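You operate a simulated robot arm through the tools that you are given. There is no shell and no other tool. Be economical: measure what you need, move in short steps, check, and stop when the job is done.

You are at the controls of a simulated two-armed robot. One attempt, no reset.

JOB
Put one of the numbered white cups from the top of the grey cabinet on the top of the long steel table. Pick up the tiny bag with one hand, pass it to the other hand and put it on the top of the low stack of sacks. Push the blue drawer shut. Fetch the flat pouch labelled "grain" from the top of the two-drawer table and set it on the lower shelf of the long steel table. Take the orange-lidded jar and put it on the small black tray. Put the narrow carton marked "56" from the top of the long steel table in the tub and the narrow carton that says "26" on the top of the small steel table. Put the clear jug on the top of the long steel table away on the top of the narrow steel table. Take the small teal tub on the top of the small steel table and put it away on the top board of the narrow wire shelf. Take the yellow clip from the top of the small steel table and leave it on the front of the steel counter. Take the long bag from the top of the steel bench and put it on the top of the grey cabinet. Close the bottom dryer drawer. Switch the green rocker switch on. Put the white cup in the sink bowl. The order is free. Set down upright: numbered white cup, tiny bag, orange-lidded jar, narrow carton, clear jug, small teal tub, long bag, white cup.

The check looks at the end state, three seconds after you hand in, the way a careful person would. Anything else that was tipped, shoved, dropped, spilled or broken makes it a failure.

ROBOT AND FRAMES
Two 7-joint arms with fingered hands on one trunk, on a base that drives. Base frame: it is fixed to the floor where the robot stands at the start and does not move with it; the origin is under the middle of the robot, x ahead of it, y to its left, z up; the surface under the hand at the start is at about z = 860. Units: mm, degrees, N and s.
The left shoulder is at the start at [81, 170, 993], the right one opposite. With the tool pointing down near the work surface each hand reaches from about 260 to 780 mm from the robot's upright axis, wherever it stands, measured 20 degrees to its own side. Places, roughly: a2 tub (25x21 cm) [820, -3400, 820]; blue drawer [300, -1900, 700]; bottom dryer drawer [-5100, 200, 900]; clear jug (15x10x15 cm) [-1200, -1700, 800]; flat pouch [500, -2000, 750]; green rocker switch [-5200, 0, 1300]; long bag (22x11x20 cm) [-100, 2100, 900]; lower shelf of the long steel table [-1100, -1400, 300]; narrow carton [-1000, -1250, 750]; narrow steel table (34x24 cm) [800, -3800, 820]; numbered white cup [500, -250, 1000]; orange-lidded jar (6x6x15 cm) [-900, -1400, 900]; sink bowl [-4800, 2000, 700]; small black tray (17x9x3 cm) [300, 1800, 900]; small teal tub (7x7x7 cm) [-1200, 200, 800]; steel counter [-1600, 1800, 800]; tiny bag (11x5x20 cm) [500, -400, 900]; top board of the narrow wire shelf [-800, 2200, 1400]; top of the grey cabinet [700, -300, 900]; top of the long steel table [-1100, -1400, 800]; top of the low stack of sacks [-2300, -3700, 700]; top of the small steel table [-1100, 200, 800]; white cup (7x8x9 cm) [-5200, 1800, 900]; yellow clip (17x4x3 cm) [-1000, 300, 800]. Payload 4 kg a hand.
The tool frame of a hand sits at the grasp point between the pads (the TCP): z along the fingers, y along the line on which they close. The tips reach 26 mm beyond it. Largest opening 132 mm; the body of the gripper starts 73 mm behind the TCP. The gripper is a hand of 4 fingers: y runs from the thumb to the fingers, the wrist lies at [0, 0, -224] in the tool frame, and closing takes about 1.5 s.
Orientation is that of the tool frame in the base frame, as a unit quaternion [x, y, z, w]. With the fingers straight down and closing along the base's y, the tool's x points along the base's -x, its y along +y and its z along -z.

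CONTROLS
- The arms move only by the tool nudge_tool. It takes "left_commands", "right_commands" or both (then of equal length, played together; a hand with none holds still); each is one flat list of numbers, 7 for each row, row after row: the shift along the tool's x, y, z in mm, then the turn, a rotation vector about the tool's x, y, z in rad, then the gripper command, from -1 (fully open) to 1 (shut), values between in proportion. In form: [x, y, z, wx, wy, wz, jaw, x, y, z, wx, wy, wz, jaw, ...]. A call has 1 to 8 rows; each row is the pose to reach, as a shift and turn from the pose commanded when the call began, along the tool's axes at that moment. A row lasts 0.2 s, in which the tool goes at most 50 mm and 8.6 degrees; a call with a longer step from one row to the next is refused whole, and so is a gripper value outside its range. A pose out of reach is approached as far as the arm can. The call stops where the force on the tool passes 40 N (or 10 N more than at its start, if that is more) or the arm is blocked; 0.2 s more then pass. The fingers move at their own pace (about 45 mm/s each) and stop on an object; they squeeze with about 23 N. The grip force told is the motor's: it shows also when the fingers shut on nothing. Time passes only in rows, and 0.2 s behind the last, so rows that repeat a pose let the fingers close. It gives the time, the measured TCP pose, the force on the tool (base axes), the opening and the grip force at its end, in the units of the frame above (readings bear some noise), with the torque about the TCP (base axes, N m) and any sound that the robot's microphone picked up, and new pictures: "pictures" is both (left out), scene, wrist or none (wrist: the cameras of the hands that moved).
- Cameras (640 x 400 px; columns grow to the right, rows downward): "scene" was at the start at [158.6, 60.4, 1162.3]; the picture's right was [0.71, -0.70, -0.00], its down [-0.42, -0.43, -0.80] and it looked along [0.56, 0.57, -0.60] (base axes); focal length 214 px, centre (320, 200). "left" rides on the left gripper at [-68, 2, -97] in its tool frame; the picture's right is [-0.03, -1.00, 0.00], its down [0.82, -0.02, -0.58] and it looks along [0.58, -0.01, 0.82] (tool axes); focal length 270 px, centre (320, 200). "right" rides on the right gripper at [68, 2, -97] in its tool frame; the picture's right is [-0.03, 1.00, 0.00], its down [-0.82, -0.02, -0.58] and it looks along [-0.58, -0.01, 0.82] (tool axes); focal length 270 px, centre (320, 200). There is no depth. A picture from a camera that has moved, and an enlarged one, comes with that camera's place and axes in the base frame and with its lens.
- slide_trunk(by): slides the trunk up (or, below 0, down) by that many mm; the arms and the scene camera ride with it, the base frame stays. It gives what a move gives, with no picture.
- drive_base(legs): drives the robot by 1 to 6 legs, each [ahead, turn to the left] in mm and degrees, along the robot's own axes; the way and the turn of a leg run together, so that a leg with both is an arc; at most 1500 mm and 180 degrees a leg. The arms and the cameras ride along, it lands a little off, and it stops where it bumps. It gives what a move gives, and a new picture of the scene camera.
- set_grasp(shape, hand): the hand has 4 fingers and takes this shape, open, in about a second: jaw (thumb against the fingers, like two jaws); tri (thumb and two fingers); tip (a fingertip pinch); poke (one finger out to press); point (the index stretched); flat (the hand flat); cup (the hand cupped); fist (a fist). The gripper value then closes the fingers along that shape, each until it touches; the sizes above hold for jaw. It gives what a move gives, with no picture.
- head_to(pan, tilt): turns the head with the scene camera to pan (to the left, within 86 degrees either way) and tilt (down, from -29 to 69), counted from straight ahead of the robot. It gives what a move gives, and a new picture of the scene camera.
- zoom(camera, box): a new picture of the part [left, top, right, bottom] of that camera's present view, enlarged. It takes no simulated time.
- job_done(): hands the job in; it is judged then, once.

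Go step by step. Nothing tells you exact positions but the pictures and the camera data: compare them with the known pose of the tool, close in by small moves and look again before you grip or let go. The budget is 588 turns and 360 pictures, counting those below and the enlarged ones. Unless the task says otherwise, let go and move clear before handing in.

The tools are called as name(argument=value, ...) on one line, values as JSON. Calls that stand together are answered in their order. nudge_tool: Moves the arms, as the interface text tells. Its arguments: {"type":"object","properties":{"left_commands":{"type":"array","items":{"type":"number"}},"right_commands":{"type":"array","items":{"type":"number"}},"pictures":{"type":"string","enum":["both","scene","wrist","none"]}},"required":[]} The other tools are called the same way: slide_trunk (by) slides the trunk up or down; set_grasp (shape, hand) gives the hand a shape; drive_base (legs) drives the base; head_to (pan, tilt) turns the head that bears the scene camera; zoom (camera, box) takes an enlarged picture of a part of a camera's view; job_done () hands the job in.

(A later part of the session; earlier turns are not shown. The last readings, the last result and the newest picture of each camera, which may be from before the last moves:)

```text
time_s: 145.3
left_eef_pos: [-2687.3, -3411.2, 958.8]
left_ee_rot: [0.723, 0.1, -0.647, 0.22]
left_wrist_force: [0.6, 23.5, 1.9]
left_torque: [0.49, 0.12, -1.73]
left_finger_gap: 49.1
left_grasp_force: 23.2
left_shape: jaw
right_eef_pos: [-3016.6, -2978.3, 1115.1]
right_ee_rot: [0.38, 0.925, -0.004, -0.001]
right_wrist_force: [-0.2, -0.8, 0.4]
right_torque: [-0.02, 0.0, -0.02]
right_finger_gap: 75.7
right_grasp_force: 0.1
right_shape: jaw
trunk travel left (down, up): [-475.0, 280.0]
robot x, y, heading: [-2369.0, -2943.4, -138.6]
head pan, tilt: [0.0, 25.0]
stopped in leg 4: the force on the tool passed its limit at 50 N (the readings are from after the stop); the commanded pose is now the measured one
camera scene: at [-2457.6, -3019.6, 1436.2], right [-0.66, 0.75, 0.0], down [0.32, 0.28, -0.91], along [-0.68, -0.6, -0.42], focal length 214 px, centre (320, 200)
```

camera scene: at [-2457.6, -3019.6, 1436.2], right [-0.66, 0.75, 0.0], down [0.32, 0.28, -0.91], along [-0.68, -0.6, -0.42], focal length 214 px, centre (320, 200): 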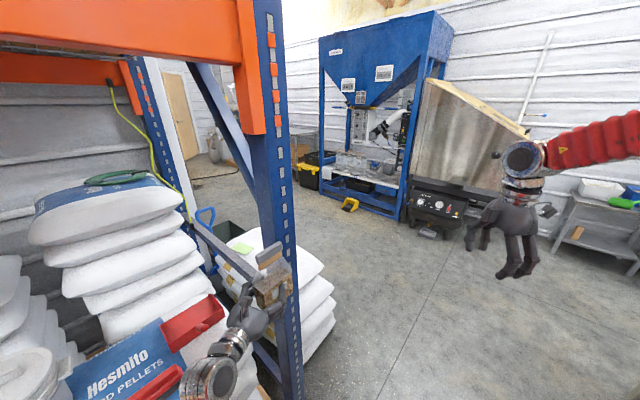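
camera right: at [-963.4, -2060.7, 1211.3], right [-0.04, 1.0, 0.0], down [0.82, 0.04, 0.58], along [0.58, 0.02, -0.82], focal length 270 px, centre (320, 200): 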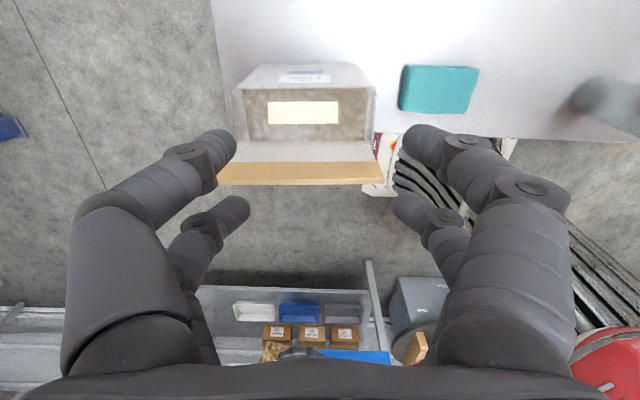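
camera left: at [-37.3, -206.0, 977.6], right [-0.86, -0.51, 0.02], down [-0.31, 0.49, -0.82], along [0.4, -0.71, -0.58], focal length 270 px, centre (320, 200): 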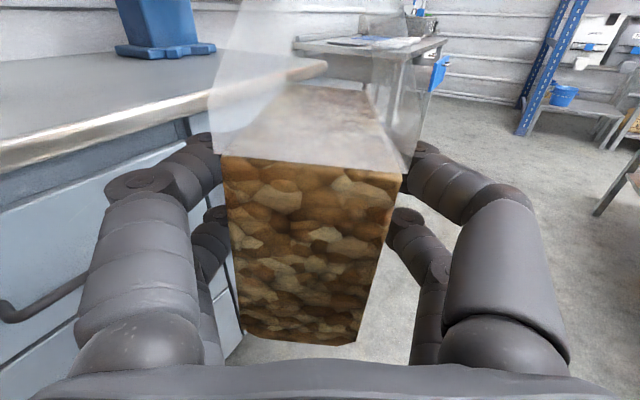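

The bag touched the rack post. I back off by turning right and check the grip.

drive_base(legs=[[0, -15]])

zoom(camera="left", box=[0, 0, 640, 400])

```text
time_s: 146.7
left_eef_pos: [-2798.9, -3322.3, 958.9]
left_ee_rot: [0.73, 0.007, -0.669, 0.139]
left_wrist_force: [0.5, 0.6, -2.6]
left_torque: [0.02, -0.08, 0.01]
left_finger_gap: 43.9
left_grasp_force: 22.8
left_shape: jaw
right_eef_pos: [-3008.5, -2813.8, 1114.6]
right_ee_rot: [0.497, 0.868, -0.002, -0.002]
right_wrist_force: [-0.1, 0.3, -0.6]
right_torque: [0.0, -0.01, 0.0]
right_finger_gap: 75.7
right_grasp_force: 0.0
right_shape: jaw
trunk travel left (down, up): [-475.0, 280.0]
robot x, y, heading: [-2369.0, -2955.4, -153.9]
head pan, tilt: [0.0, 25.0]
camera scene: at [-2473.0, -3008.8, 1436.0], right [-0.44, 0.9, 0.0], down [0.38, 0.19, -0.91], along [-0.81, -0.4, -0.42], focal length 214 px, centre (320, 200)
```

scene: 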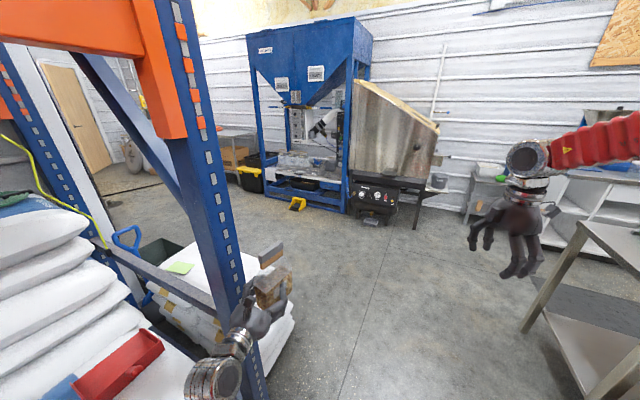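

```text
1.00 times, centred on (320, 200) of left (not enlarged: the box is as wide or as high as the picture)
camera zoom: at [-2712.3, -3290.0, 1033.3], right [-0.2, 0.97, -0.17], down [0.64, 0.0, -0.76], along [-0.74, -0.26, -0.62], focal length 270 px, centre (320, 200)
```

zoom: 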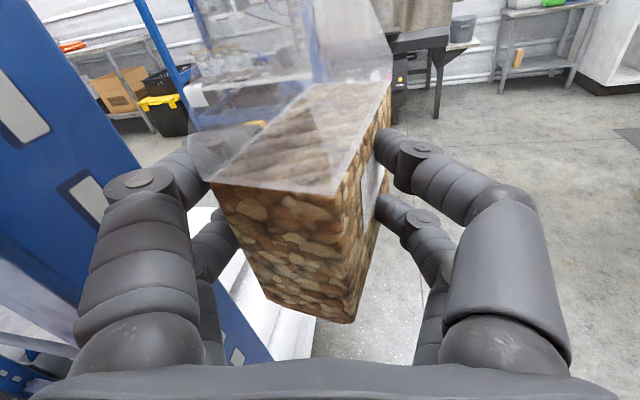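

nudge_tool(right_commands=[-15, 40, 0, 0, 0, 0, -0.15, -30, 80, 0, 0, 0, 0, -0.15, -45, 120, 0, 0, 0, 0, -0.15, -60, 160, 0, 0, 0, 0, -0.15, -75, 200, 0, 0, 0, 0, -0.15, -90, 240, 0, 0, 0, 0, -0.15], pictures="none")

```text
time_s: 148.1
left_eef_pos: [-2796.7, -3321.5, 960.6]
left_ee_rot: [0.73, 0.006, -0.669, 0.139]
left_wrist_force: [-0.2, 0.1, -3.0]
left_torque: [-0.02, -0.05, 0.0]
left_finger_gap: 43.5
left_grasp_force: 23.5
left_shape: jaw
right_eef_pos: [-2756.7, -2768.8, 1114.6]
right_ee_rot: [0.498, 0.867, -0.001, -0.001]
right_wrist_force: [0.1, 0.7, -0.4]
right_torque: [-0.02, -0.01, -0.01]
right_finger_gap: 75.6
right_grasp_force: 0.1
right_shape: jaw
right hand out of reach, approached as far as the arm can: row 6
trunk travel left (down, up): [-475.0, 280.0]
robot x, y, heading: [-2370.6, -2958.5, -153.8]
head pan, tilt: [0.0, 25.0]
```

drive_base(legs=[[-350, 0], [0, -49], [390, 0], [0, 113]])

```text
time_s: 156.4
left_eef_pos: [-2968.9, -2698.8, 962.5]
left_ee_rot: [0.698, -0.216, -0.68, -0.068]
left_wrist_force: [0.4, -0.2, -1.9]
left_torque: [-0.07, -0.08, 0.0]
left_finger_gap: 42.7
left_grasp_force: 22.7
left_shape: jaw
right_eef_pos: [-2606.3, -2268.3, 1112.8]
right_ee_rot: [0.747, 0.665, 0.012, 0.009]
right_wrist_force: [18.5, 5.0, -0.2]
right_torque: [-0.58, 2.16, -1.54]
right_finger_gap: 75.6
right_grasp_force: 0.1
right_shape: jaw
trunk travel left (down, up): [-475.0, 280.0]
robot x, y, heading: [-2408.7, -2659.2, 170.6]
head pan, tilt: [0.0, 25.0]
stopped in leg 4: the force on the tool passed its limit at 124 N (the readings are from after the stop); the commanded pose is now the measured one
camera scene: at [-2520.4, -2638.8, 1436.4], right [0.16, 0.99, 0.0], down [0.41, -0.07, -0.91], along [-0.9, 0.15, -0.42], focal length 214 px, centre (320, 200)
```

scene: 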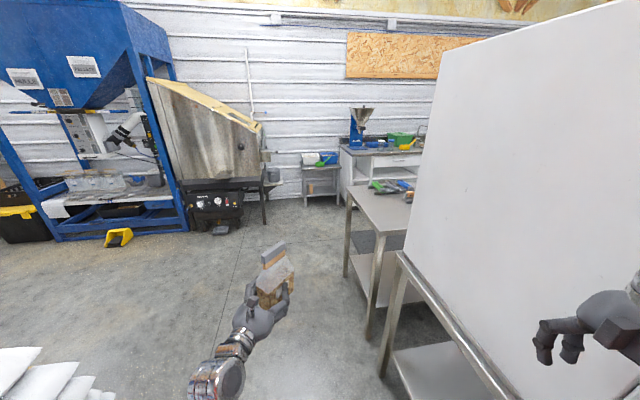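

The right hand ran into the end panel of the glass cabinet bench. I reverse straight off it.

drive_base(legs=[[-200, 0]])

head_to(pan=-45, tilt=25)

```text
time_s: 158.0
left_eef_pos: [-2774.6, -2734.4, 960.8]
left_ee_rot: [0.698, -0.213, -0.68, -0.068]
left_wrist_force: [0.2, 0.2, -2.1]
left_torque: [-0.02, -0.03, 0.02]
left_finger_gap: 42.6
left_grasp_force: 22.8
left_shape: jaw
right_eef_pos: [-2415.2, -2303.0, 1113.1]
right_ee_rot: [0.744, 0.668, 0.011, 0.007]
right_wrist_force: [0.8, 0.6, -0.4]
right_torque: [-0.01, -0.02, 0.0]
right_finger_gap: 75.7
right_grasp_force: 0.1
right_shape: jaw
trunk travel left (down, up): [-475.0, 280.0]
robot x, y, heading: [-2213.2, -2688.4, 170.8]
head pan, tilt: [0.0, 25.0]
camera scene: at [-2326.7, -2672.8, 1436.2], right [0.16, 0.99, 0.0], down [0.42, -0.07, -0.91], along [-0.9, 0.14, -0.42], focal length 214 px, centre (320, 200)
```

scene: 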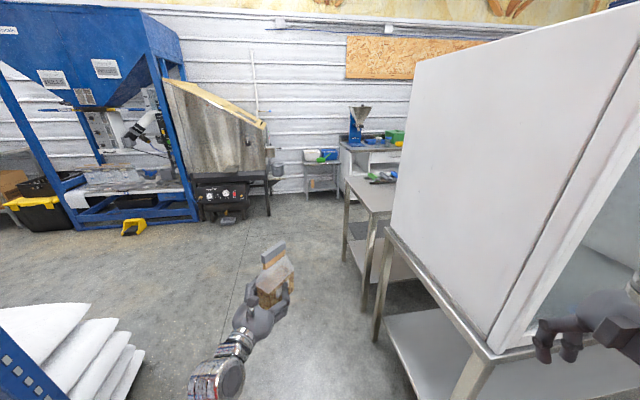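

```text
time_s: 159.1
left_eef_pos: [-2775.3, -2734.6, 960.6]
left_ee_rot: [0.699, -0.213, -0.679, -0.068]
left_wrist_force: [-0.1, 0.4, -1.5]
left_torque: [0.01, -0.03, 0.0]
left_finger_gap: 42.9
left_grasp_force: 22.7
left_shape: jaw
right_eef_pos: [-2415.4, -2302.6, 1113.7]
right_ee_rot: [0.744, 0.668, 0.012, 0.008]
right_wrist_force: [-0.8, 0.7, 1.0]
right_torque: [-0.04, 0.0, -0.01]
right_finger_gap: 75.4
right_grasp_force: 0.0
right_shape: jaw
trunk travel left (down, up): [-475.0, 280.0]
robot x, y, heading: [-2212.2, -2690.4, 171.1]
head pan, tilt: [-45.0, 25.0]
camera scene: at [-2291.7, -2612.5, 1436.0], right [0.81, 0.59, 0.0], down [0.25, -0.34, -0.91], along [-0.53, 0.73, -0.42], focal length 214 px, centre (320, 200)
```

scene: 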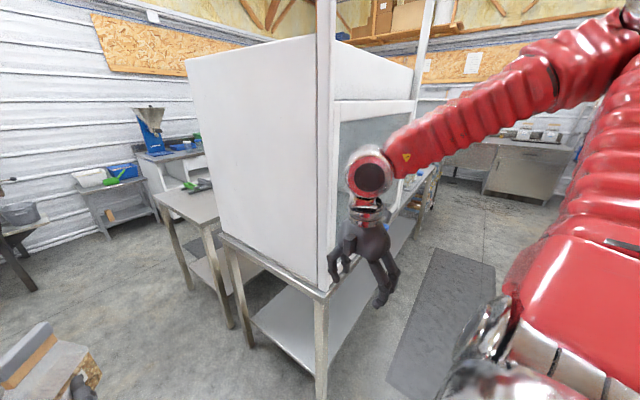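

drive_base(legs=[[0, 99]])

head_to(pan=0, tilt=35)

```text
time_s: 162.5
left_eef_pos: [-2427.4, -3213.1, 959.2]
left_ee_rot: [0.707, 0.187, -0.614, 0.296]
left_wrist_force: [-1.0, -1.4, -2.6]
left_torque: [0.04, -0.04, 0.0]
left_finger_gap: 42.0
left_grasp_force: 22.8
left_shape: jaw
right_eef_pos: [-2657.1, -2702.6, 1116.5]
right_ee_rot: [0.282, 0.959, 0.023, 0.005]
right_wrist_force: [0.8, -0.2, 0.3]
right_torque: [0.06, 0.01, -0.01]
right_finger_gap: 75.9
right_grasp_force: 0.1
right_shape: jaw
trunk travel left (down, up): [-475.0, 280.0]
robot x, y, heading: [-2245.1, -2665.5, -124.7]
head pan, tilt: [-45.0, 25.0]
stopped in leg 1: the robot was blocked; the commanded pose is now the measured one
camera scene: at [-2347.5, -2708.0, 1436.0], right [-0.18, 0.98, 0.0], down [0.41, 0.08, -0.91], along [-0.89, -0.16, -0.42], focal length 214 px, centre (320, 200)
```

scene: 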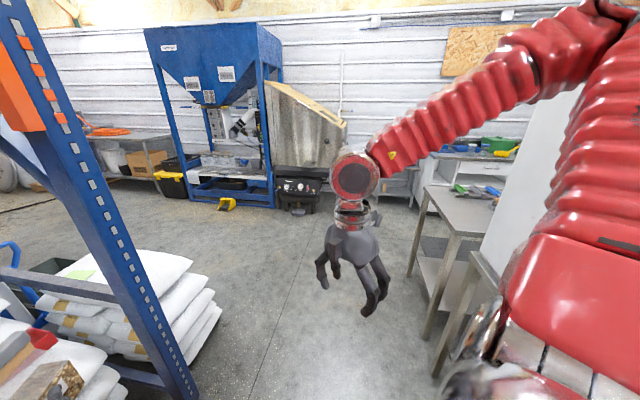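

```text
time_s: 163.6
left_eef_pos: [-2429.8, -3209.2, 962.3]
left_ee_rot: [0.706, 0.186, -0.615, 0.298]
left_wrist_force: [-0.5, -0.2, -1.0]
left_torque: [0.04, -0.01, 0.02]
left_finger_gap: 42.1
left_grasp_force: 23.4
left_shape: jaw
right_eef_pos: [-2657.9, -2700.8, 1117.1]
right_ee_rot: [0.282, 0.959, 0.022, 0.006]
right_wrist_force: [-0.6, 0.3, 0.4]
right_torque: [0.01, -0.01, -0.01]
right_finger_gap: 76.1
right_grasp_force: 0.1
right_shape: jaw
trunk travel left (down, up): [-475.0, 280.0]
robot x, y, heading: [-2242.6, -2667.0, -124.7]
head pan, tilt: [0.0, 35.0]
camera scene: at [-2308.3, -2759.3, 1420.3], right [-0.82, 0.57, 0.0], down [0.33, 0.47, -0.82], along [-0.47, -0.67, -0.57], focal length 214 px, centre (320, 200)
```

scene: 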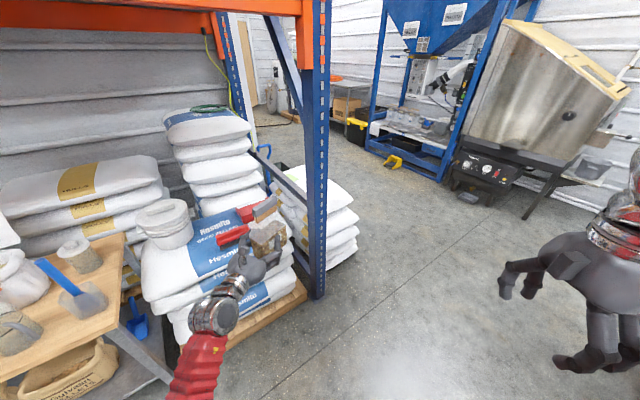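

drive_base(legs=[[130, 0], [0, 33]])

```text
time_s: 166.7
left_eef_pos: [-2181.5, -3332.6, 961.8]
left_ee_rot: [0.625, 0.378, -0.505, 0.459]
left_wrist_force: [0.0, -0.3, -1.9]
left_torque: [0.07, 0.01, -0.01]
left_finger_gap: 41.9
left_grasp_force: 22.9
left_shape: jaw
right_eef_pos: [-2650.0, -3029.5, 1117.3]
right_ee_rot: [0.002, 1.0, 0.026, 0.001]
right_wrist_force: [-0.4, -0.4, -0.3]
right_torque: [-0.01, 0.02, 0.04]
right_finger_gap: 75.9
right_grasp_force: 0.1
right_shape: jaw
trunk travel left (down, up): [-475.0, 280.0]
robot x, y, heading: [-2341.2, -2773.1, -92.2]
head pan, tilt: [0.0, 35.0]
camera scene: at [-2345.6, -2888.4, 1420.2], right [-1.0, 0.04, 0.0], down [0.02, 0.57, -0.82], along [-0.03, -0.82, -0.57], focal length 214 px, centre (320, 200)
```

scene: 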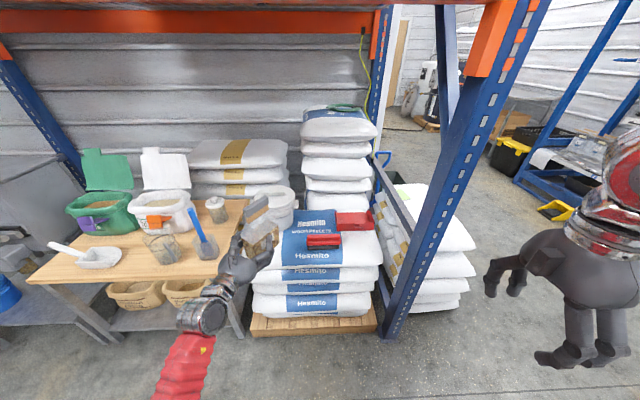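

zoom(camera="scene", box=[230, 170, 410, 340])

```text
2.35 times, centred on (320, 255) of scene
camera zoom: at [-2345.6, -2888.4, 1420.2], right [-1.0, 0.04, 0.0], down [0.02, 0.57, -0.82], along [-0.03, -0.82, -0.57], focal length 505 px, centre (320, 71)
```

zoom: 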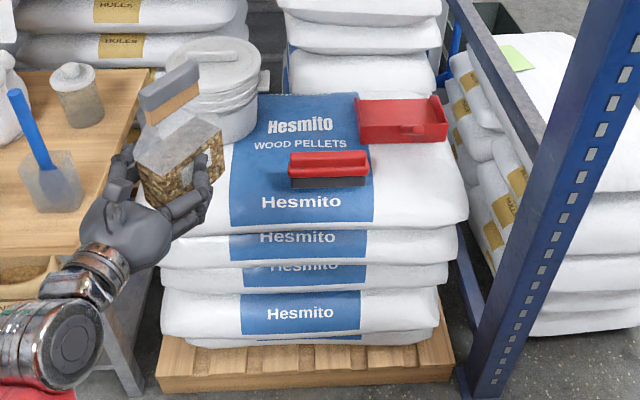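

drive_base(legs=[[185, 0]])

nudge_tool(left_commands=[-10, 10, 10, 0, -0.03, -0.07, 1, -20, 0, 20, 0, -0.06, -0.13, 1, -20, 0, 30, 0, -0.067, -0.2, 1], pictures="both")

```text
time_s: 168.2
left_eef_pos: [-2188.5, -3517.3, 961.4]
left_ee_rot: [0.626, 0.377, -0.506, 0.457]
left_wrist_force: [-0.6, -0.7, -3.1]
left_torque: [0.02, 0.02, 0.01]
left_finger_gap: 41.9
left_grasp_force: 23.4
left_shape: jaw
right_eef_pos: [-2657.6, -3216.3, 1117.8]
right_ee_rot: [0.002, 1.0, 0.027, 0.001]
right_wrist_force: [-0.2, -0.9, 0.3]
right_torque: [0.04, 0.03, 0.0]
right_finger_gap: 75.8
right_grasp_force: 0.1
right_shape: jaw
trunk travel left (down, up): [-475.0, 280.0]
robot x, y, heading: [-2348.5, -2958.2, -92.2]
head pan, tilt: [0.0, 35.0]
camera scene: at [-2353.1, -3074.9, 1420.1], right [-1.0, 0.04, 0.0], down [0.02, 0.57, -0.82], along [-0.03, -0.82, -0.58], focal length 214 px, centre (320, 200)
```

scene: 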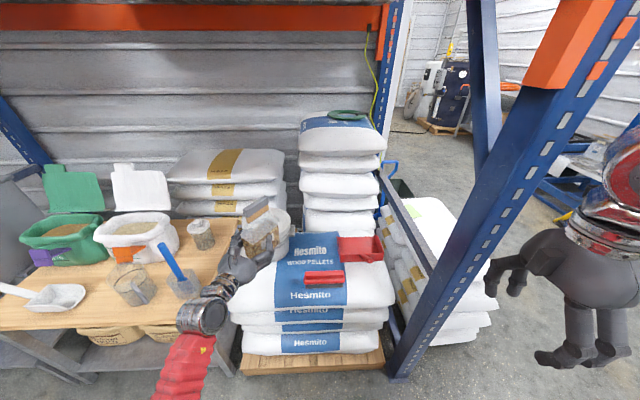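

```text
time_s: 169.0
left_eef_pos: [-2202.1, -3546.4, 979.4]
left_ee_rot: [-0.566, -0.424, 0.57, -0.418]
left_wrist_force: [-0.1, -0.4, -3.0]
left_torque: [0.04, -0.04, 0.0]
left_finger_gap: 41.6
left_grasp_force: 22.6
left_shape: jaw
right_eef_pos: [-2657.2, -3214.9, 1118.2]
right_ee_rot: [0.002, 1.0, 0.027, 0.001]
right_wrist_force: [-0.5, -1.5, 0.2]
right_torque: [-0.01, 0.02, 0.0]
right_finger_gap: 75.6
right_grasp_force: 0.0
right_shape: jaw
trunk travel left (down, up): [-475.0, 280.0]
robot x, y, heading: [-2351.3, -2961.1, -92.1]
head pan, tilt: [0.0, 35.0]
camera scene: at [-2352.7, -3073.6, 1420.2], right [-1.0, 0.04, 0.0], down [0.02, 0.57, -0.82], along [-0.03, -0.82, -0.57], focal length 214 px, centre (320, 200)
camera left: at [-2171.2, -3453.5, 1048.3], right [-0.96, 0.29, 0.03], down [0.14, 0.56, -0.82], along [-0.26, -0.77, -0.58], focal length 270 px, centre (320, 200)
```

scene: 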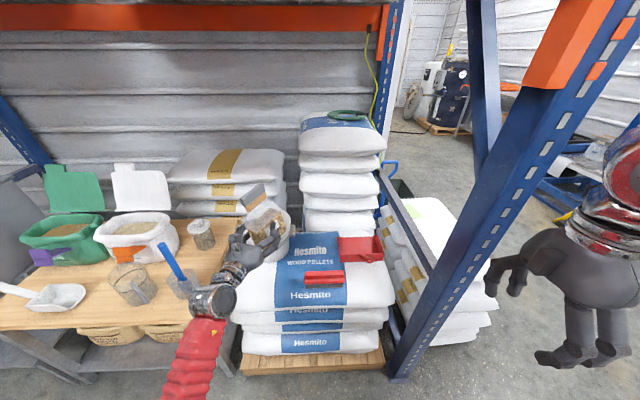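
left: 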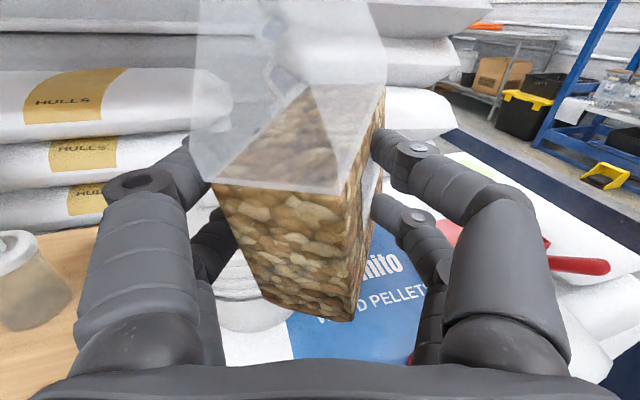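

nudge_tool(left_commands=[0, 0, 0, 0, 0, 0.09, 1, 0, 0, 0, 0, 0, 0.18, 1], pictures="wrist")

zoom(camera="scene", box=[200, 160, 400, 310])

```text
time_s: 169.6
left_eef_pos: [-2202.1, -3546.3, 980.1]
left_ee_rot: [0.603, 0.37, -0.53, 0.468]
left_wrist_force: [-0.2, 0.0, -2.3]
left_torque: [0.06, -0.02, 0.0]
left_finger_gap: 41.8
left_grasp_force: 23.5
left_shape: jaw
right_eef_pos: [-2657.5, -3214.3, 1119.0]
right_ee_rot: [0.001, 1.0, 0.026, 0.001]
right_wrist_force: [-1.0, -0.2, -0.4]
right_torque: [-0.01, 0.0, -0.03]
right_finger_gap: 75.8
right_grasp_force: 0.0
right_shape: jaw
trunk travel left (down, up): [-475.0, 280.0]
robot x, y, heading: [-2352.4, -2957.0, -92.5]
head pan, tilt: [0.0, 35.0]
camera left: at [-2182.6, -3449.6, 1047.4], right [-0.95, 0.29, -0.15], down [0.28, 0.52, -0.81], along [-0.16, -0.81, -0.57], focal length 270 px, centre (320, 200)
```

left: 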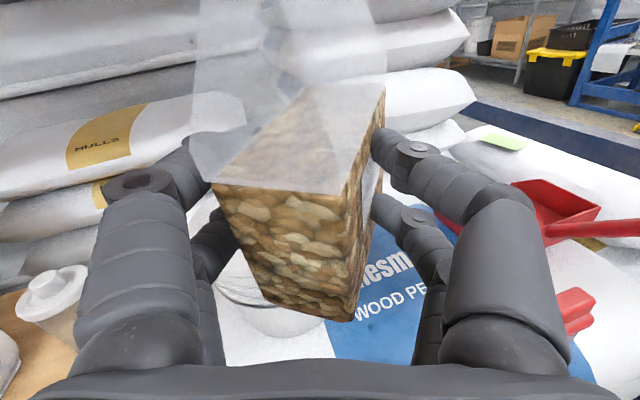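

```text
2.67 times, centred on (300, 235) of scene
camera zoom: at [-2352.8, -3073.0, 1420.3], right [-1.0, 0.04, 0.0], down [0.02, 0.57, -0.82], along [-0.03, -0.82, -0.57], focal length 572 px, centre (373, 107)
```

zoom: 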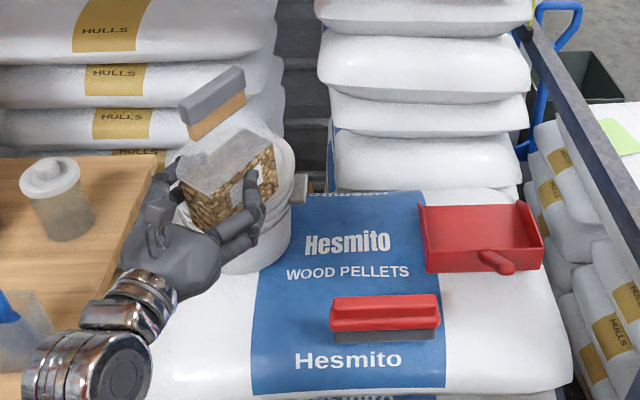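

The bag is now vertical. I move over the free patch of the top sack beside the bucket at about (-2245, -3600) and descend.

nudge_tool(left_commands=[10, -15, 15, 0, 0, 0, 1, 25, -32, 30, 0, 0, 0, 1, 55, -42, 44, 0, 0, 0, 1, 100, -47, 44, 0, 0, 0, 1, 144, -51, 44, 0, 0, 0, 1], pictures="wrist")

zoom(camera="scene", box=[200, 160, 400, 310])

```text
time_s: 170.8
left_eef_pos: [-2240.8, -3581.7, 827.3]
left_ee_rot: [0.602, 0.371, -0.531, 0.467]
left_wrist_force: [-0.3, -0.4, -2.5]
left_torque: [0.01, -0.03, -0.04]
left_finger_gap: 41.8
left_grasp_force: 22.2
left_shape: jaw
right_eef_pos: [-2656.7, -3214.9, 1117.8]
right_ee_rot: [0.002, 1.0, 0.026, 0.001]
right_wrist_force: [-0.3, 0.2, -0.6]
right_torque: [-0.01, 0.0, 0.02]
right_finger_gap: 75.8
right_grasp_force: 0.2
right_shape: jaw
trunk travel left (down, up): [-475.0, 280.0]
robot x, y, heading: [-2351.6, -2959.3, -92.3]
head pan, tilt: [0.0, 35.0]
camera left: at [-2222.9, -3485.9, 895.6], right [-0.95, 0.29, -0.15], down [0.28, 0.52, -0.81], along [-0.16, -0.8, -0.57], focal length 270 px, centre (320, 200)
```

left: 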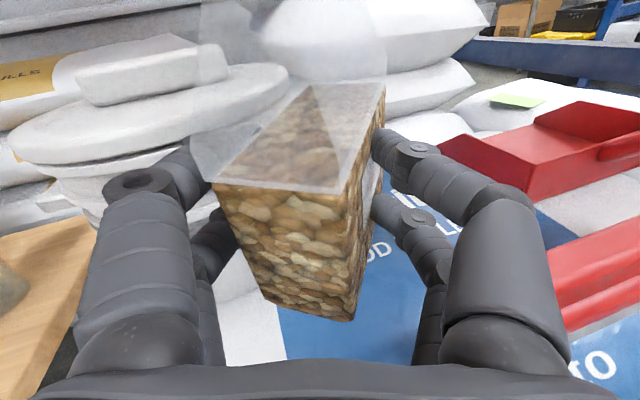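

```text
2.67 times, centred on (300, 235) of scene
camera zoom: at [-2352.7, -3074.0, 1420.2], right [-1.0, 0.04, 0.0], down [0.02, 0.57, -0.82], along [-0.03, -0.82, -0.57], focal length 572 px, centre (373, 107)
```

zoom: 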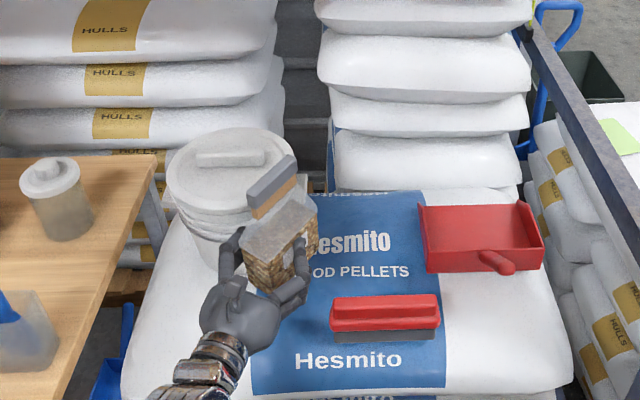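

nudge_tool(left_commands=[25, -5, -3, 0, 0, 0, 1, 49, -10, -6, 0, 0, 0, 1, 54, -11, -6, 0, 0, 0, 1, 59, -12, -6, 0, 0, 0, 1, 64, -13, -6, 0, 0, 0, 1, 69, -14, -6, 0, 0, 0, 1, 73, -15, -6, 0, 0, 0, 1, 77, -15, -6, 0, 0, 0, 1], pictures="wrist")

zoom(camera="scene", box=[200, 160, 400, 310])

```text
time_s: 172.6
left_eef_pos: [-2238.7, -3575.8, 758.2]
left_ee_rot: [0.598, 0.367, -0.535, 0.47]
left_wrist_force: [-1.4, -8.0, 27.3]
left_torque: [-0.09, 0.32, -0.1]
left_finger_gap: 40.5
left_grasp_force: 23.1
left_shape: jaw
right_eef_pos: [-2658.2, -3213.1, 1118.9]
right_ee_rot: [0.002, 1.0, 0.025, 0.001]
right_wrist_force: [0.0, -0.2, 0.1]
right_torque: [-0.01, 0.01, 0.01]
right_finger_gap: 75.8
right_grasp_force: 0.0
right_shape: jaw
trunk travel left (down, up): [-475.0, 280.0]
robot x, y, heading: [-2353.1, -2958.9, -92.1]
head pan, tilt: [0.0, 35.0]
camera left: at [-2219.4, -3478.5, 825.0], right [-0.95, 0.29, -0.15], down [0.28, 0.51, -0.82], along [-0.16, -0.81, -0.56], focal length 270 px, centre (320, 200)
```

left: 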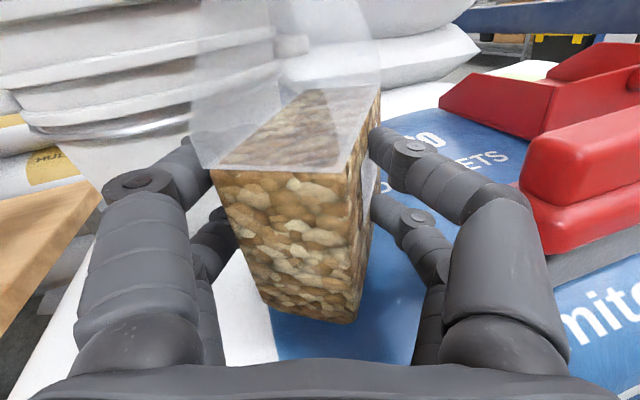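

```text
2.67 times, centred on (300, 235) of scene
camera zoom: at [-2353.5, -3070.6, 1420.8], right [-1.0, 0.04, 0.0], down [0.02, 0.57, -0.82], along [-0.03, -0.82, -0.57], focal length 572 px, centre (373, 107)
```

zoom: 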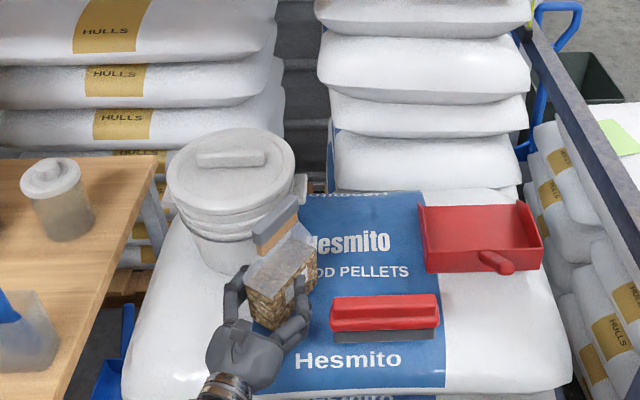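

nudge_tool(left_commands=[-2, 0, 0, 0, 0, 0, 0.3, -2, 0, 0, 0, 0, 0, 0.15, -2, 0, 0, 0, 0, 0, 0.08, -2, 0, 0, 0, 0, 0, 0.05, -2, 0, 0, 0, 0, 0, 0.05], pictures="wrist")

zoom(camera="scene", box=[200, 160, 400, 310])

```text
time_s: 173.8
left_eef_pos: [-2237.9, -3573.2, 752.7]
left_ee_rot: [0.603, 0.369, -0.53, 0.467]
left_wrist_force: [0.5, 0.4, -0.3]
left_torque: [0.01, -0.02, 0.01]
left_finger_gap: 61.9
left_grasp_force: 0.1
left_shape: jaw
right_eef_pos: [-2657.2, -3214.6, 1118.2]
right_ee_rot: [0.002, 1.0, 0.026, 0.0]
right_wrist_force: [0.3, 0.5, 0.0]
right_torque: [0.01, 0.01, 0.03]
right_finger_gap: 75.8
right_grasp_force: 0.0
right_shape: jaw
trunk travel left (down, up): [-475.0, 280.0]
robot x, y, heading: [-2349.0, -2958.2, -92.0]
head pan, tilt: [0.0, 35.0]
camera left: at [-2219.3, -3477.2, 821.0], right [-0.95, 0.29, -0.15], down [0.28, 0.52, -0.81], along [-0.16, -0.8, -0.57], focal length 270 px, centre (320, 200)
```

left: 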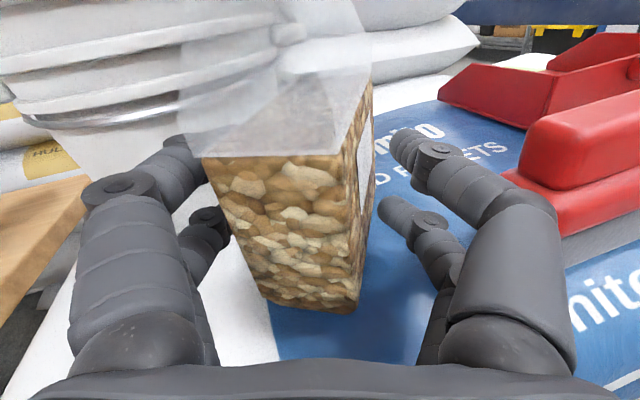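

```text
2.67 times, centred on (300, 235) of scene
camera zoom: at [-2352.8, -3072.8, 1420.3], right [-1.0, 0.04, 0.0], down [0.02, 0.57, -0.82], along [-0.03, -0.82, -0.57], focal length 572 px, centre (373, 107)
```

zoom: 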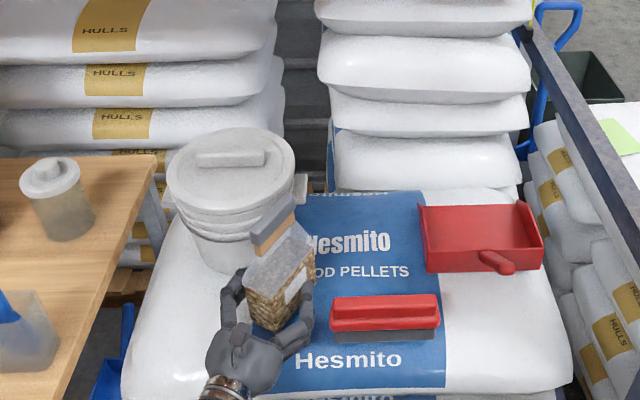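

nudge_tool(left_commands=[0, 5, 0, 0, 0, 0, 0.03, 0, 5, -15, 0, 0, 0, 0.03, 0, 5, -40, 0, 0, 0, 0.03, 0, 5, -80, 0, 0, 0, 0.03, 0, 5, -125, 0, 0, 0, 0.03], pictures="wrist")

zoom(camera="scene", box=[200, 160, 400, 310])

```text
time_s: 175.0
left_eef_pos: [-2196.2, -3454.5, 754.5]
left_ee_rot: [0.603, 0.369, -0.531, 0.468]
left_wrist_force: [-0.2, 0.2, -0.1]
left_torque: [0.01, -0.02, -0.06]
left_finger_gap: 63.5
left_grasp_force: 0.0
left_shape: jaw
right_eef_pos: [-2657.2, -3213.7, 1118.4]
right_ee_rot: [0.002, 1.0, 0.025, 0.0]
right_wrist_force: [0.4, -0.4, -0.1]
right_torque: [-0.06, -0.04, 0.04]
right_finger_gap: 75.9
right_grasp_force: 0.1
right_shape: jaw
trunk travel left (down, up): [-475.0, 280.0]
robot x, y, heading: [-2347.6, -2957.4, -92.0]
head pan, tilt: [0.0, 35.0]
camera left: at [-2177.9, -3358.5, 822.8], right [-0.95, 0.29, -0.15], down [0.28, 0.52, -0.81], along [-0.16, -0.81, -0.57], focal length 270 px, centre (320, 200)
```

left: 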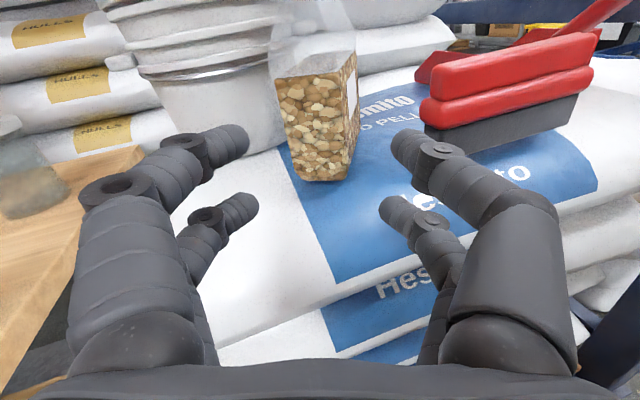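

```text
2.67 times, centred on (300, 235) of scene
camera zoom: at [-2352.5, -3072.0, 1420.4], right [-1.0, 0.04, 0.0], down [0.02, 0.57, -0.82], along [-0.03, -0.82, -0.57], focal length 572 px, centre (373, 107)
```

zoom: 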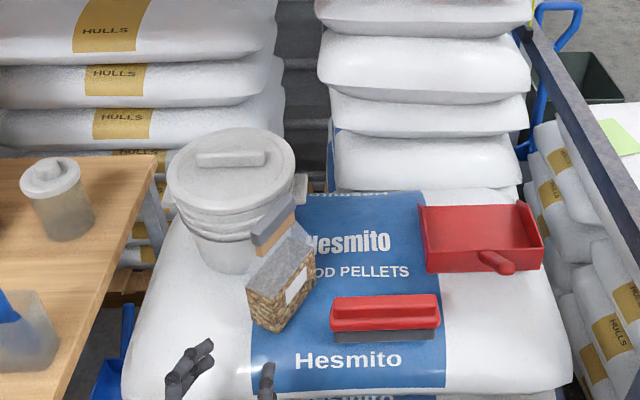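

The bag stands upright on the low sack stack. I'll back off, raise the left hand and turn it back to pointing down.

drive_base(legs=[[-320, 0]])

nudge_tool(left_commands=[-40, 0, -10, -0.01, 0.13, -0.028, -1, -80, 0, -20, -0.012, 0.263, -0.057, -1, -120, 0, -30, -0.018, 0.394, -0.085, -1, -160, 0, -40, -0.023, 0.526, -0.114, -1, -200, 0, -50, -0.029, 0.657, -0.142, -1, -240, 0, -60, -0.035, 0.788, -0.17, -1, -270, 0, -60, -0.041, 0.92, -0.199, -1, -300, 0, -60, -0.047, 1.051, -0.227, -1], pictures="none")

nudge_tool(left_commands=[0, 0, 0, -0.006, 0.13, -0.028, -1, 0, 0, 0, -0.012, 0.263, -0.057, -1, 0, 0, 0, -0.018, 0.394, -0.085, -1, 0, 0, 0, -0.023, 0.526, -0.114, -1], pictures="none")

```text
time_s: 177.1
left_eef_pos: [-2186.7, -3139.9, 754.3]
left_ee_rot: [0.603, 0.368, -0.531, 0.467]
left_wrist_force: [-0.2, 0.4, 0.3]
left_torque: [0.01, -0.01, -0.01]
left_finger_gap: 63.6
left_grasp_force: 0.1
left_shape: jaw
right_eef_pos: [-2644.6, -2896.5, 1118.9]
right_ee_rot: [0.003, 1.0, 0.025, 0.002]
right_wrist_force: [-0.7, 0.7, 0.4]
right_torque: [-0.02, 0.0, -0.01]
right_finger_gap: 75.9
right_grasp_force: 0.1
right_shape: jaw
trunk travel left (down, up): [-475.0, 280.0]
robot x, y, heading: [-2336.5, -2641.9, -92.5]
head pan, tilt: [0.0, 35.0]
camera scene: at [-2340.7, -2755.7, 1420.4], right [-1.0, 0.04, 0.0], down [0.02, 0.57, -0.82], along [-0.03, -0.82, -0.57], focal length 214 px, centre (320, 200)
```

scene: 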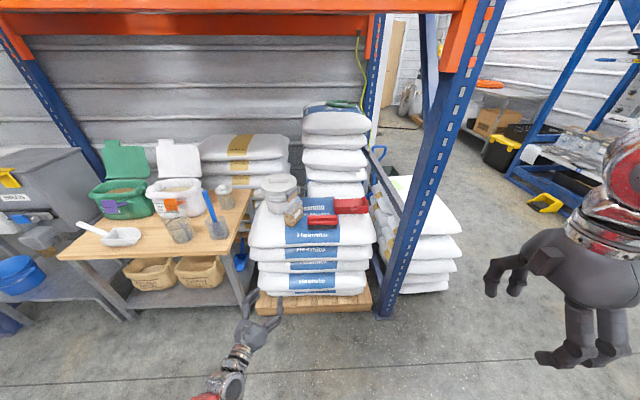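

```text
time_s: 178.1
left_eef_pos: [-2145.6, -3088.4, 871.6]
left_ee_rot: [0.743, 0.432, -0.34, 0.381]
left_wrist_force: [0.2, -0.1, 0.3]
left_torque: [-0.02, -0.02, 0.0]
left_finger_gap: 131.8
left_grasp_force: 0.0
left_shape: jaw
left hand out of reach, approached as far as the arm can: row 4
right_eef_pos: [-2645.2, -2897.5, 1118.9]
right_ee_rot: [0.004, 1.0, 0.027, 0.0]
right_wrist_force: [0.3, 0.5, -0.3]
right_torque: [-0.02, -0.01, 0.02]
right_finger_gap: 75.6
right_grasp_force: 0.0
right_shape: jaw
trunk travel left (down, up): [-475.0, 280.0]
robot x, y, heading: [-2334.1, -2642.7, -92.6]
head pan, tilt: [0.0, 35.0]
stopped in row 4 (left hand): the arm was blocked; the commanded pose is now the measured one
```

```text
time_s: 178.5
left_eef_pos: [-2074.3, -3078.3, 858.5]
left_ee_rot: [0.799, 0.399, -0.237, 0.382]
left_wrist_force: [-1.1, -0.1, 0.1]
left_torque: [-0.02, -0.01, 0.05]
left_finger_gap: 132.0
left_grasp_force: 0.1
left_shape: jaw
left hand out of reach, approached as far as the arm can: row 1, 2
right_eef_pos: [-2646.5, -2898.1, 1119.2]
right_ee_rot: [0.003, 1.0, 0.026, 0.001]
right_wrist_force: [0.8, -0.4, -0.4]
right_torque: [0.0, -0.02, 0.01]
right_finger_gap: 76.0
right_grasp_force: 0.1
right_shape: jaw
trunk travel left (down, up): [-475.0, 280.0]
robot x, y, heading: [-2334.4, -2644.0, -92.5]
head pan, tilt: [0.0, 35.0]
stopped in row 2 (left hand): the arm was blocked; the commanded pose is now the measured one
```

nudge_tool(left_commands=[-31, 19, -27, 0, 0, 0, -1, -62, 38, -54, 0, 0, 0, -1, -93, 57, -81, 0, 0, 0, -1, -124, 76, -108, 0, 0, 0, -1, -155, 95, -135, 0, 0, 0, -1, -170, 105, -148, 0, 0, 0, -1], pictures="none")

```text
time_s: 179.0
left_eef_pos: [-2022.8, -3072.6, 913.8]
left_ee_rot: [0.827, 0.341, -0.169, 0.413]
left_wrist_force: [-0.4, -0.8, 0.6]
left_torque: [0.0, 0.01, 0.0]
left_finger_gap: 131.7
left_grasp_force: 0.0
left_shape: jaw
left hand out of reach, approached as far as the arm can: row 2
right_eef_pos: [-2646.8, -2896.6, 1121.2]
right_ee_rot: [0.003, 1.0, 0.026, 0.0]
right_wrist_force: [-0.8, 0.5, 0.7]
right_torque: [-0.01, -0.07, 0.03]
right_finger_gap: 76.0
right_grasp_force: 0.1
right_shape: jaw
trunk travel left (down, up): [-475.0, 280.0]
robot x, y, heading: [-2339.2, -2645.2, -92.4]
head pan, tilt: [0.0, 35.0]
stopped in row 2 (left hand): the arm was blocked; the commanded pose is now the measured one
```

head_to(pan=45, tilt=55)

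```text
time_s: 180.1
left_eef_pos: [-2022.0, -3072.6, 913.4]
left_ee_rot: [0.827, 0.343, -0.169, 0.412]
left_wrist_force: [0.0, 0.0, 0.9]
left_torque: [-0.02, 0.01, 0.02]
left_finger_gap: 132.1
left_grasp_force: 0.0
left_shape: jaw
right_eef_pos: [-2646.0, -2896.6, 1121.0]
right_ee_rot: [0.004, 1.0, 0.026, 0.001]
right_wrist_force: [0.9, 0.4, -0.6]
right_torque: [0.01, -0.03, 0.02]
right_finger_gap: 75.9
right_grasp_force: 0.0
right_shape: jaw
trunk travel left (down, up): [-475.0, 280.0]
robot x, y, heading: [-2339.7, -2642.2, -92.1]
head pan, tilt: [45.0, 55.0]
camera scene: at [-2288.4, -2722.2, 1392.1], right [-0.74, -0.68, 0.0], down [-0.55, 0.6, -0.57], along [0.39, -0.42, -0.82], focal length 214 px, centre (320, 200)
```

scene: 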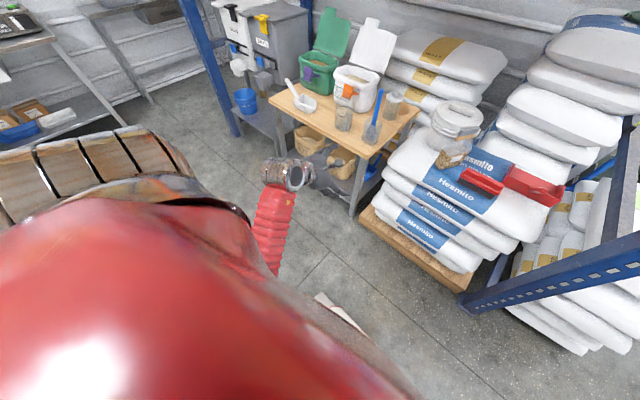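

nudge_tool(left_commands=[2, 40, 16, 0, 0, 0, -1, 4, 80, 33, 0, 0, 0, -1, 6, 120, 50, 0, 0, 0, -1, 6, 164, 66, 0, 0, 0, -1], pictures="none")

```text
time_s: 181.1
left_eef_pos: [-1902.5, -3196.1, 961.8]
left_ee_rot: [0.828, 0.343, -0.17, 0.41]
left_wrist_force: [0.3, -0.4, -0.6]
left_torque: [-0.04, 0.0, 0.02]
left_finger_gap: 131.9
left_grasp_force: 0.0
left_shape: jaw
right_eef_pos: [-2646.1, -2896.8, 1120.4]
right_ee_rot: [0.004, 1.0, 0.026, 0.001]
right_wrist_force: [-0.2, -0.3, -0.1]
right_torque: [0.01, -0.03, -0.01]
right_finger_gap: 75.9
right_grasp_force: 0.1
right_shape: jaw
trunk travel left (down, up): [-475.0, 280.0]
robot x, y, heading: [-2336.6, -2644.6, -92.5]
head pan, tilt: [45.0, 55.0]
```

nudge_tool(left_commands=[-7, 7, -7, 0.048, 0.108, -0.086, -1, -14, 14, -15, 0.096, 0.2155, -0.172, -1, -21, 21, -22, 0.144, 0.323, -0.258, -1, -28, 28, -30, 0.1915, 0.431, -0.3445, -1, -35, 35, -37, 0.239, 0.539, -0.43, -1, -42, 42, -45, 0.287, 0.6465, -0.517, -1, -49, 49, -52, 0.335, 0.754, -0.603, -1, -56, 57, -60, 0.383, 0.862, -0.689, -1], pictures="none")

```text
time_s: 182.9
left_eef_pos: [-1900.9, -3192.8, 1062.0]
left_ee_rot: [0.721, 0.693, 0.0, -0.001]
left_wrist_force: [-0.6, 1.1, -0.4]
left_torque: [0.0, 0.02, 0.02]
left_finger_gap: 132.1
left_grasp_force: 0.1
left_shape: jaw
right_eef_pos: [-2646.5, -2898.3, 1120.6]
right_ee_rot: [0.004, 1.0, 0.027, 0.001]
right_wrist_force: [0.0, 0.0, -0.2]
right_torque: [-0.02, 0.03, -0.01]
right_finger_gap: 75.7
right_grasp_force: 0.1
right_shape: jaw
trunk travel left (down, up): [-475.0, 280.0]
robot x, y, heading: [-2336.3, -2647.2, -92.4]
head pan, tilt: [45.0, 55.0]
```

nudge_tool(left_commands=[15, -30, 0, 0, 0, 0, -1, 30, -60, 0, 0, 0, 0, -1, 45, -90, 0, 0, 0, 0, -1, 60, -120, 0, 0, 0, 0, -1, 75, -150, 0, 0, 0, 0, -1, 90, -180, 0, 0, 0, 0, -1, 105, -210, 0, 0, 0, 0, -1, 120, -240, 0, 0, 0, 0, -1], right_commands=[-5, -20, 0, 0, 0, 0.145, -1, -10, -40, 0, 0, 0, 0.29, -1, -15, -60, 0, 0, 0, 0.435, -1, -20, -80, 0, 0, 0, 0.58, -1, -30, -100, 0, 0, 0, 0.725, -1, -35, -120, 0, 0, 0, 0.87, -1, -40, -140, 0, 0, 0, 1.015, -1, -50, -140, 0, 0, 0, 1.16, -1], pictures="none")

```text
time_s: 184.7
left_eef_pos: [-2136.2, -3062.5, 1062.4]
left_ee_rot: [0.722, 0.692, 0.0, -0.002]
left_wrist_force: [0.2, 0.4, 1.1]
left_torque: [0.0, -0.03, -0.03]
left_finger_gap: 132.1
left_grasp_force: 0.1
left_shape: jaw
right_eef_pos: [-2597.6, -3037.8, 1113.5]
right_ee_rot: [0.552, 0.834, 0.022, -0.012]
right_wrist_force: [0.5, 0.4, 0.0]
right_torque: [-0.03, 0.0, -0.02]
right_finger_gap: 132.1
right_grasp_force: 0.1
right_shape: jaw
trunk travel left (down, up): [-475.0, 280.0]
robot x, y, heading: [-2335.4, -2642.4, -92.2]
head pan, tilt: [45.0, 55.0]
```

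drive_base(legs=[[0, 99], [1000, 0], [900, 0], [0, 83]])

```text
time_s: 187.7
left_eef_pos: [-1887.2, -2764.5, 1062.2]
left_ee_rot: [0.366, 0.931, -0.002, -0.001]
left_wrist_force: [0.2, -0.1, -0.7]
left_torque: [0.0, 0.01, 0.02]
left_finger_gap: 131.8
left_grasp_force: 0.1
left_shape: jaw
right_eef_pos: [-2205.6, -3099.3, 1112.4]
right_ee_rot: [0.152, 0.988, 0.016, -0.024]
right_wrist_force: [-0.3, -0.2, -1.5]
right_torque: [0.05, -0.01, 0.0]
right_finger_gap: 131.8
right_grasp_force: 0.1
right_shape: jaw
trunk travel left (down, up): [-475.0, 280.0]
robot x, y, heading: [-2370.2, -2675.7, -40.8]
head pan, tilt: [45.0, 55.0]
stopped in leg 1: the robot was blocked; the commanded pose is now the measured one
camera scene: at [-2276.0, -2687.8, 1391.8], right [0.07, -1.0, 0.0], down [-0.82, -0.06, -0.57], along [0.57, 0.04, -0.82], focal length 214 px, centre (320, 200)
```

scene: 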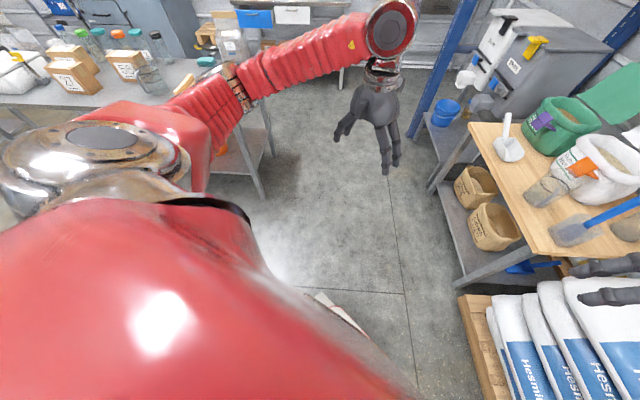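

The "blocked" stops seem to come from long single turns drifting off. I'll split turns into legs of at most 40°.

drive_base(legs=[[0, 24], [0, 24], [1000, 0], [900, 0], [0, 40], [0, 40]])

```text
time_s: 190.7
left_eef_pos: [-1959.4, -2400.2, 1062.7]
left_ee_rot: [-0.015, 1.0, -0.002, -0.001]
left_wrist_force: [0.3, -0.3, -1.0]
left_torque: [0.01, 0.05, -0.02]
left_finger_gap: 132.0
left_grasp_force: 0.0
left_shape: jaw
right_eef_pos: [-1950.4, -2862.8, 1113.3]
right_ee_rot: [-0.237, 0.971, 0.008, -0.027]
right_wrist_force: [1.3, -0.9, -0.1]
right_torque: [0.07, 0.05, 0.0]
right_finger_gap: 132.2
right_grasp_force: 0.0
right_shape: jaw
trunk travel left (down, up): [-475.0, 280.0]
robot x, y, heading: [-2363.7, -2720.2, 4.2]
head pan, tilt: [45.0, 55.0]
stopped in leg 2: the robot was blocked; the commanded pose is now the measured one
camera scene: at [-2290.5, -2662.7, 1391.8], right [0.76, -0.66, 0.0], down [-0.54, -0.62, -0.57], along [0.37, 0.43, -0.82], focal length 214 px, centre (320, 200)
```

scene: 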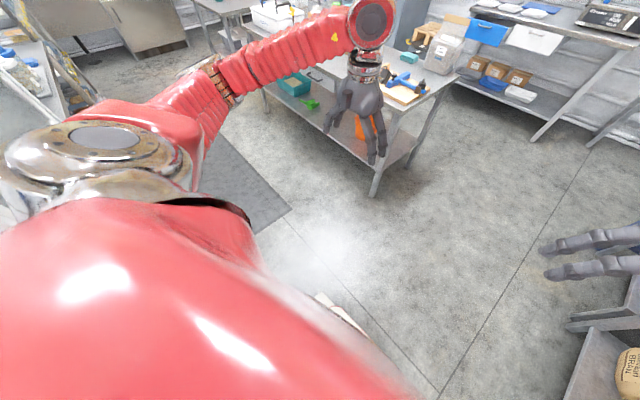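

drive_base(legs=[[0, 5], [1000, 0], [900, 0]])

```text
time_s: 200.9
left_eef_pos: [-123.2, -2057.0, 1063.3]
left_ee_rot: [-0.062, 0.998, -0.001, 0.001]
left_wrist_force: [0.4, -0.1, 0.5]
left_torque: [0.01, -0.01, -0.02]
left_finger_gap: 132.0
left_grasp_force: 0.0
left_shape: jaw
right_eef_pos: [-71.6, -2514.6, 1115.2]
right_ee_rot: [-0.281, 0.959, 0.006, -0.025]
right_wrist_force: [0.5, 0.0, 0.4]
right_torque: [-0.02, 0.0, -0.02]
right_finger_gap: 132.2
right_grasp_force: 0.0
right_shape: jaw
trunk travel left (down, up): [-475.0, 280.0]
robot x, y, heading: [-494.5, -2412.7, 9.6]
head pan, tilt: [45.0, 55.0]
camera scene: at [-428.5, -2350.7, 1392.0], right [0.81, -0.58, 0.0], down [-0.48, -0.67, -0.57], along [0.33, 0.47, -0.82], focal length 214 px, centre (320, 200)
```

scene: 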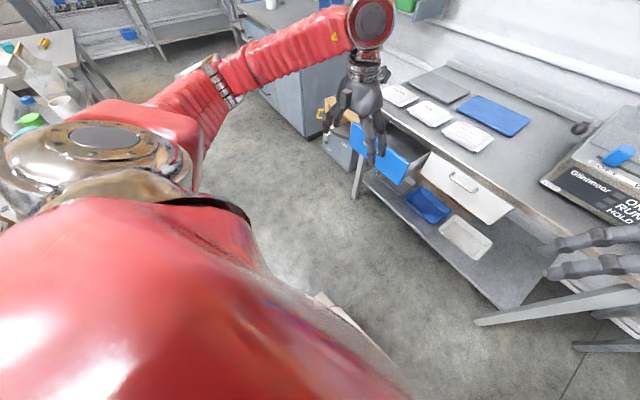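

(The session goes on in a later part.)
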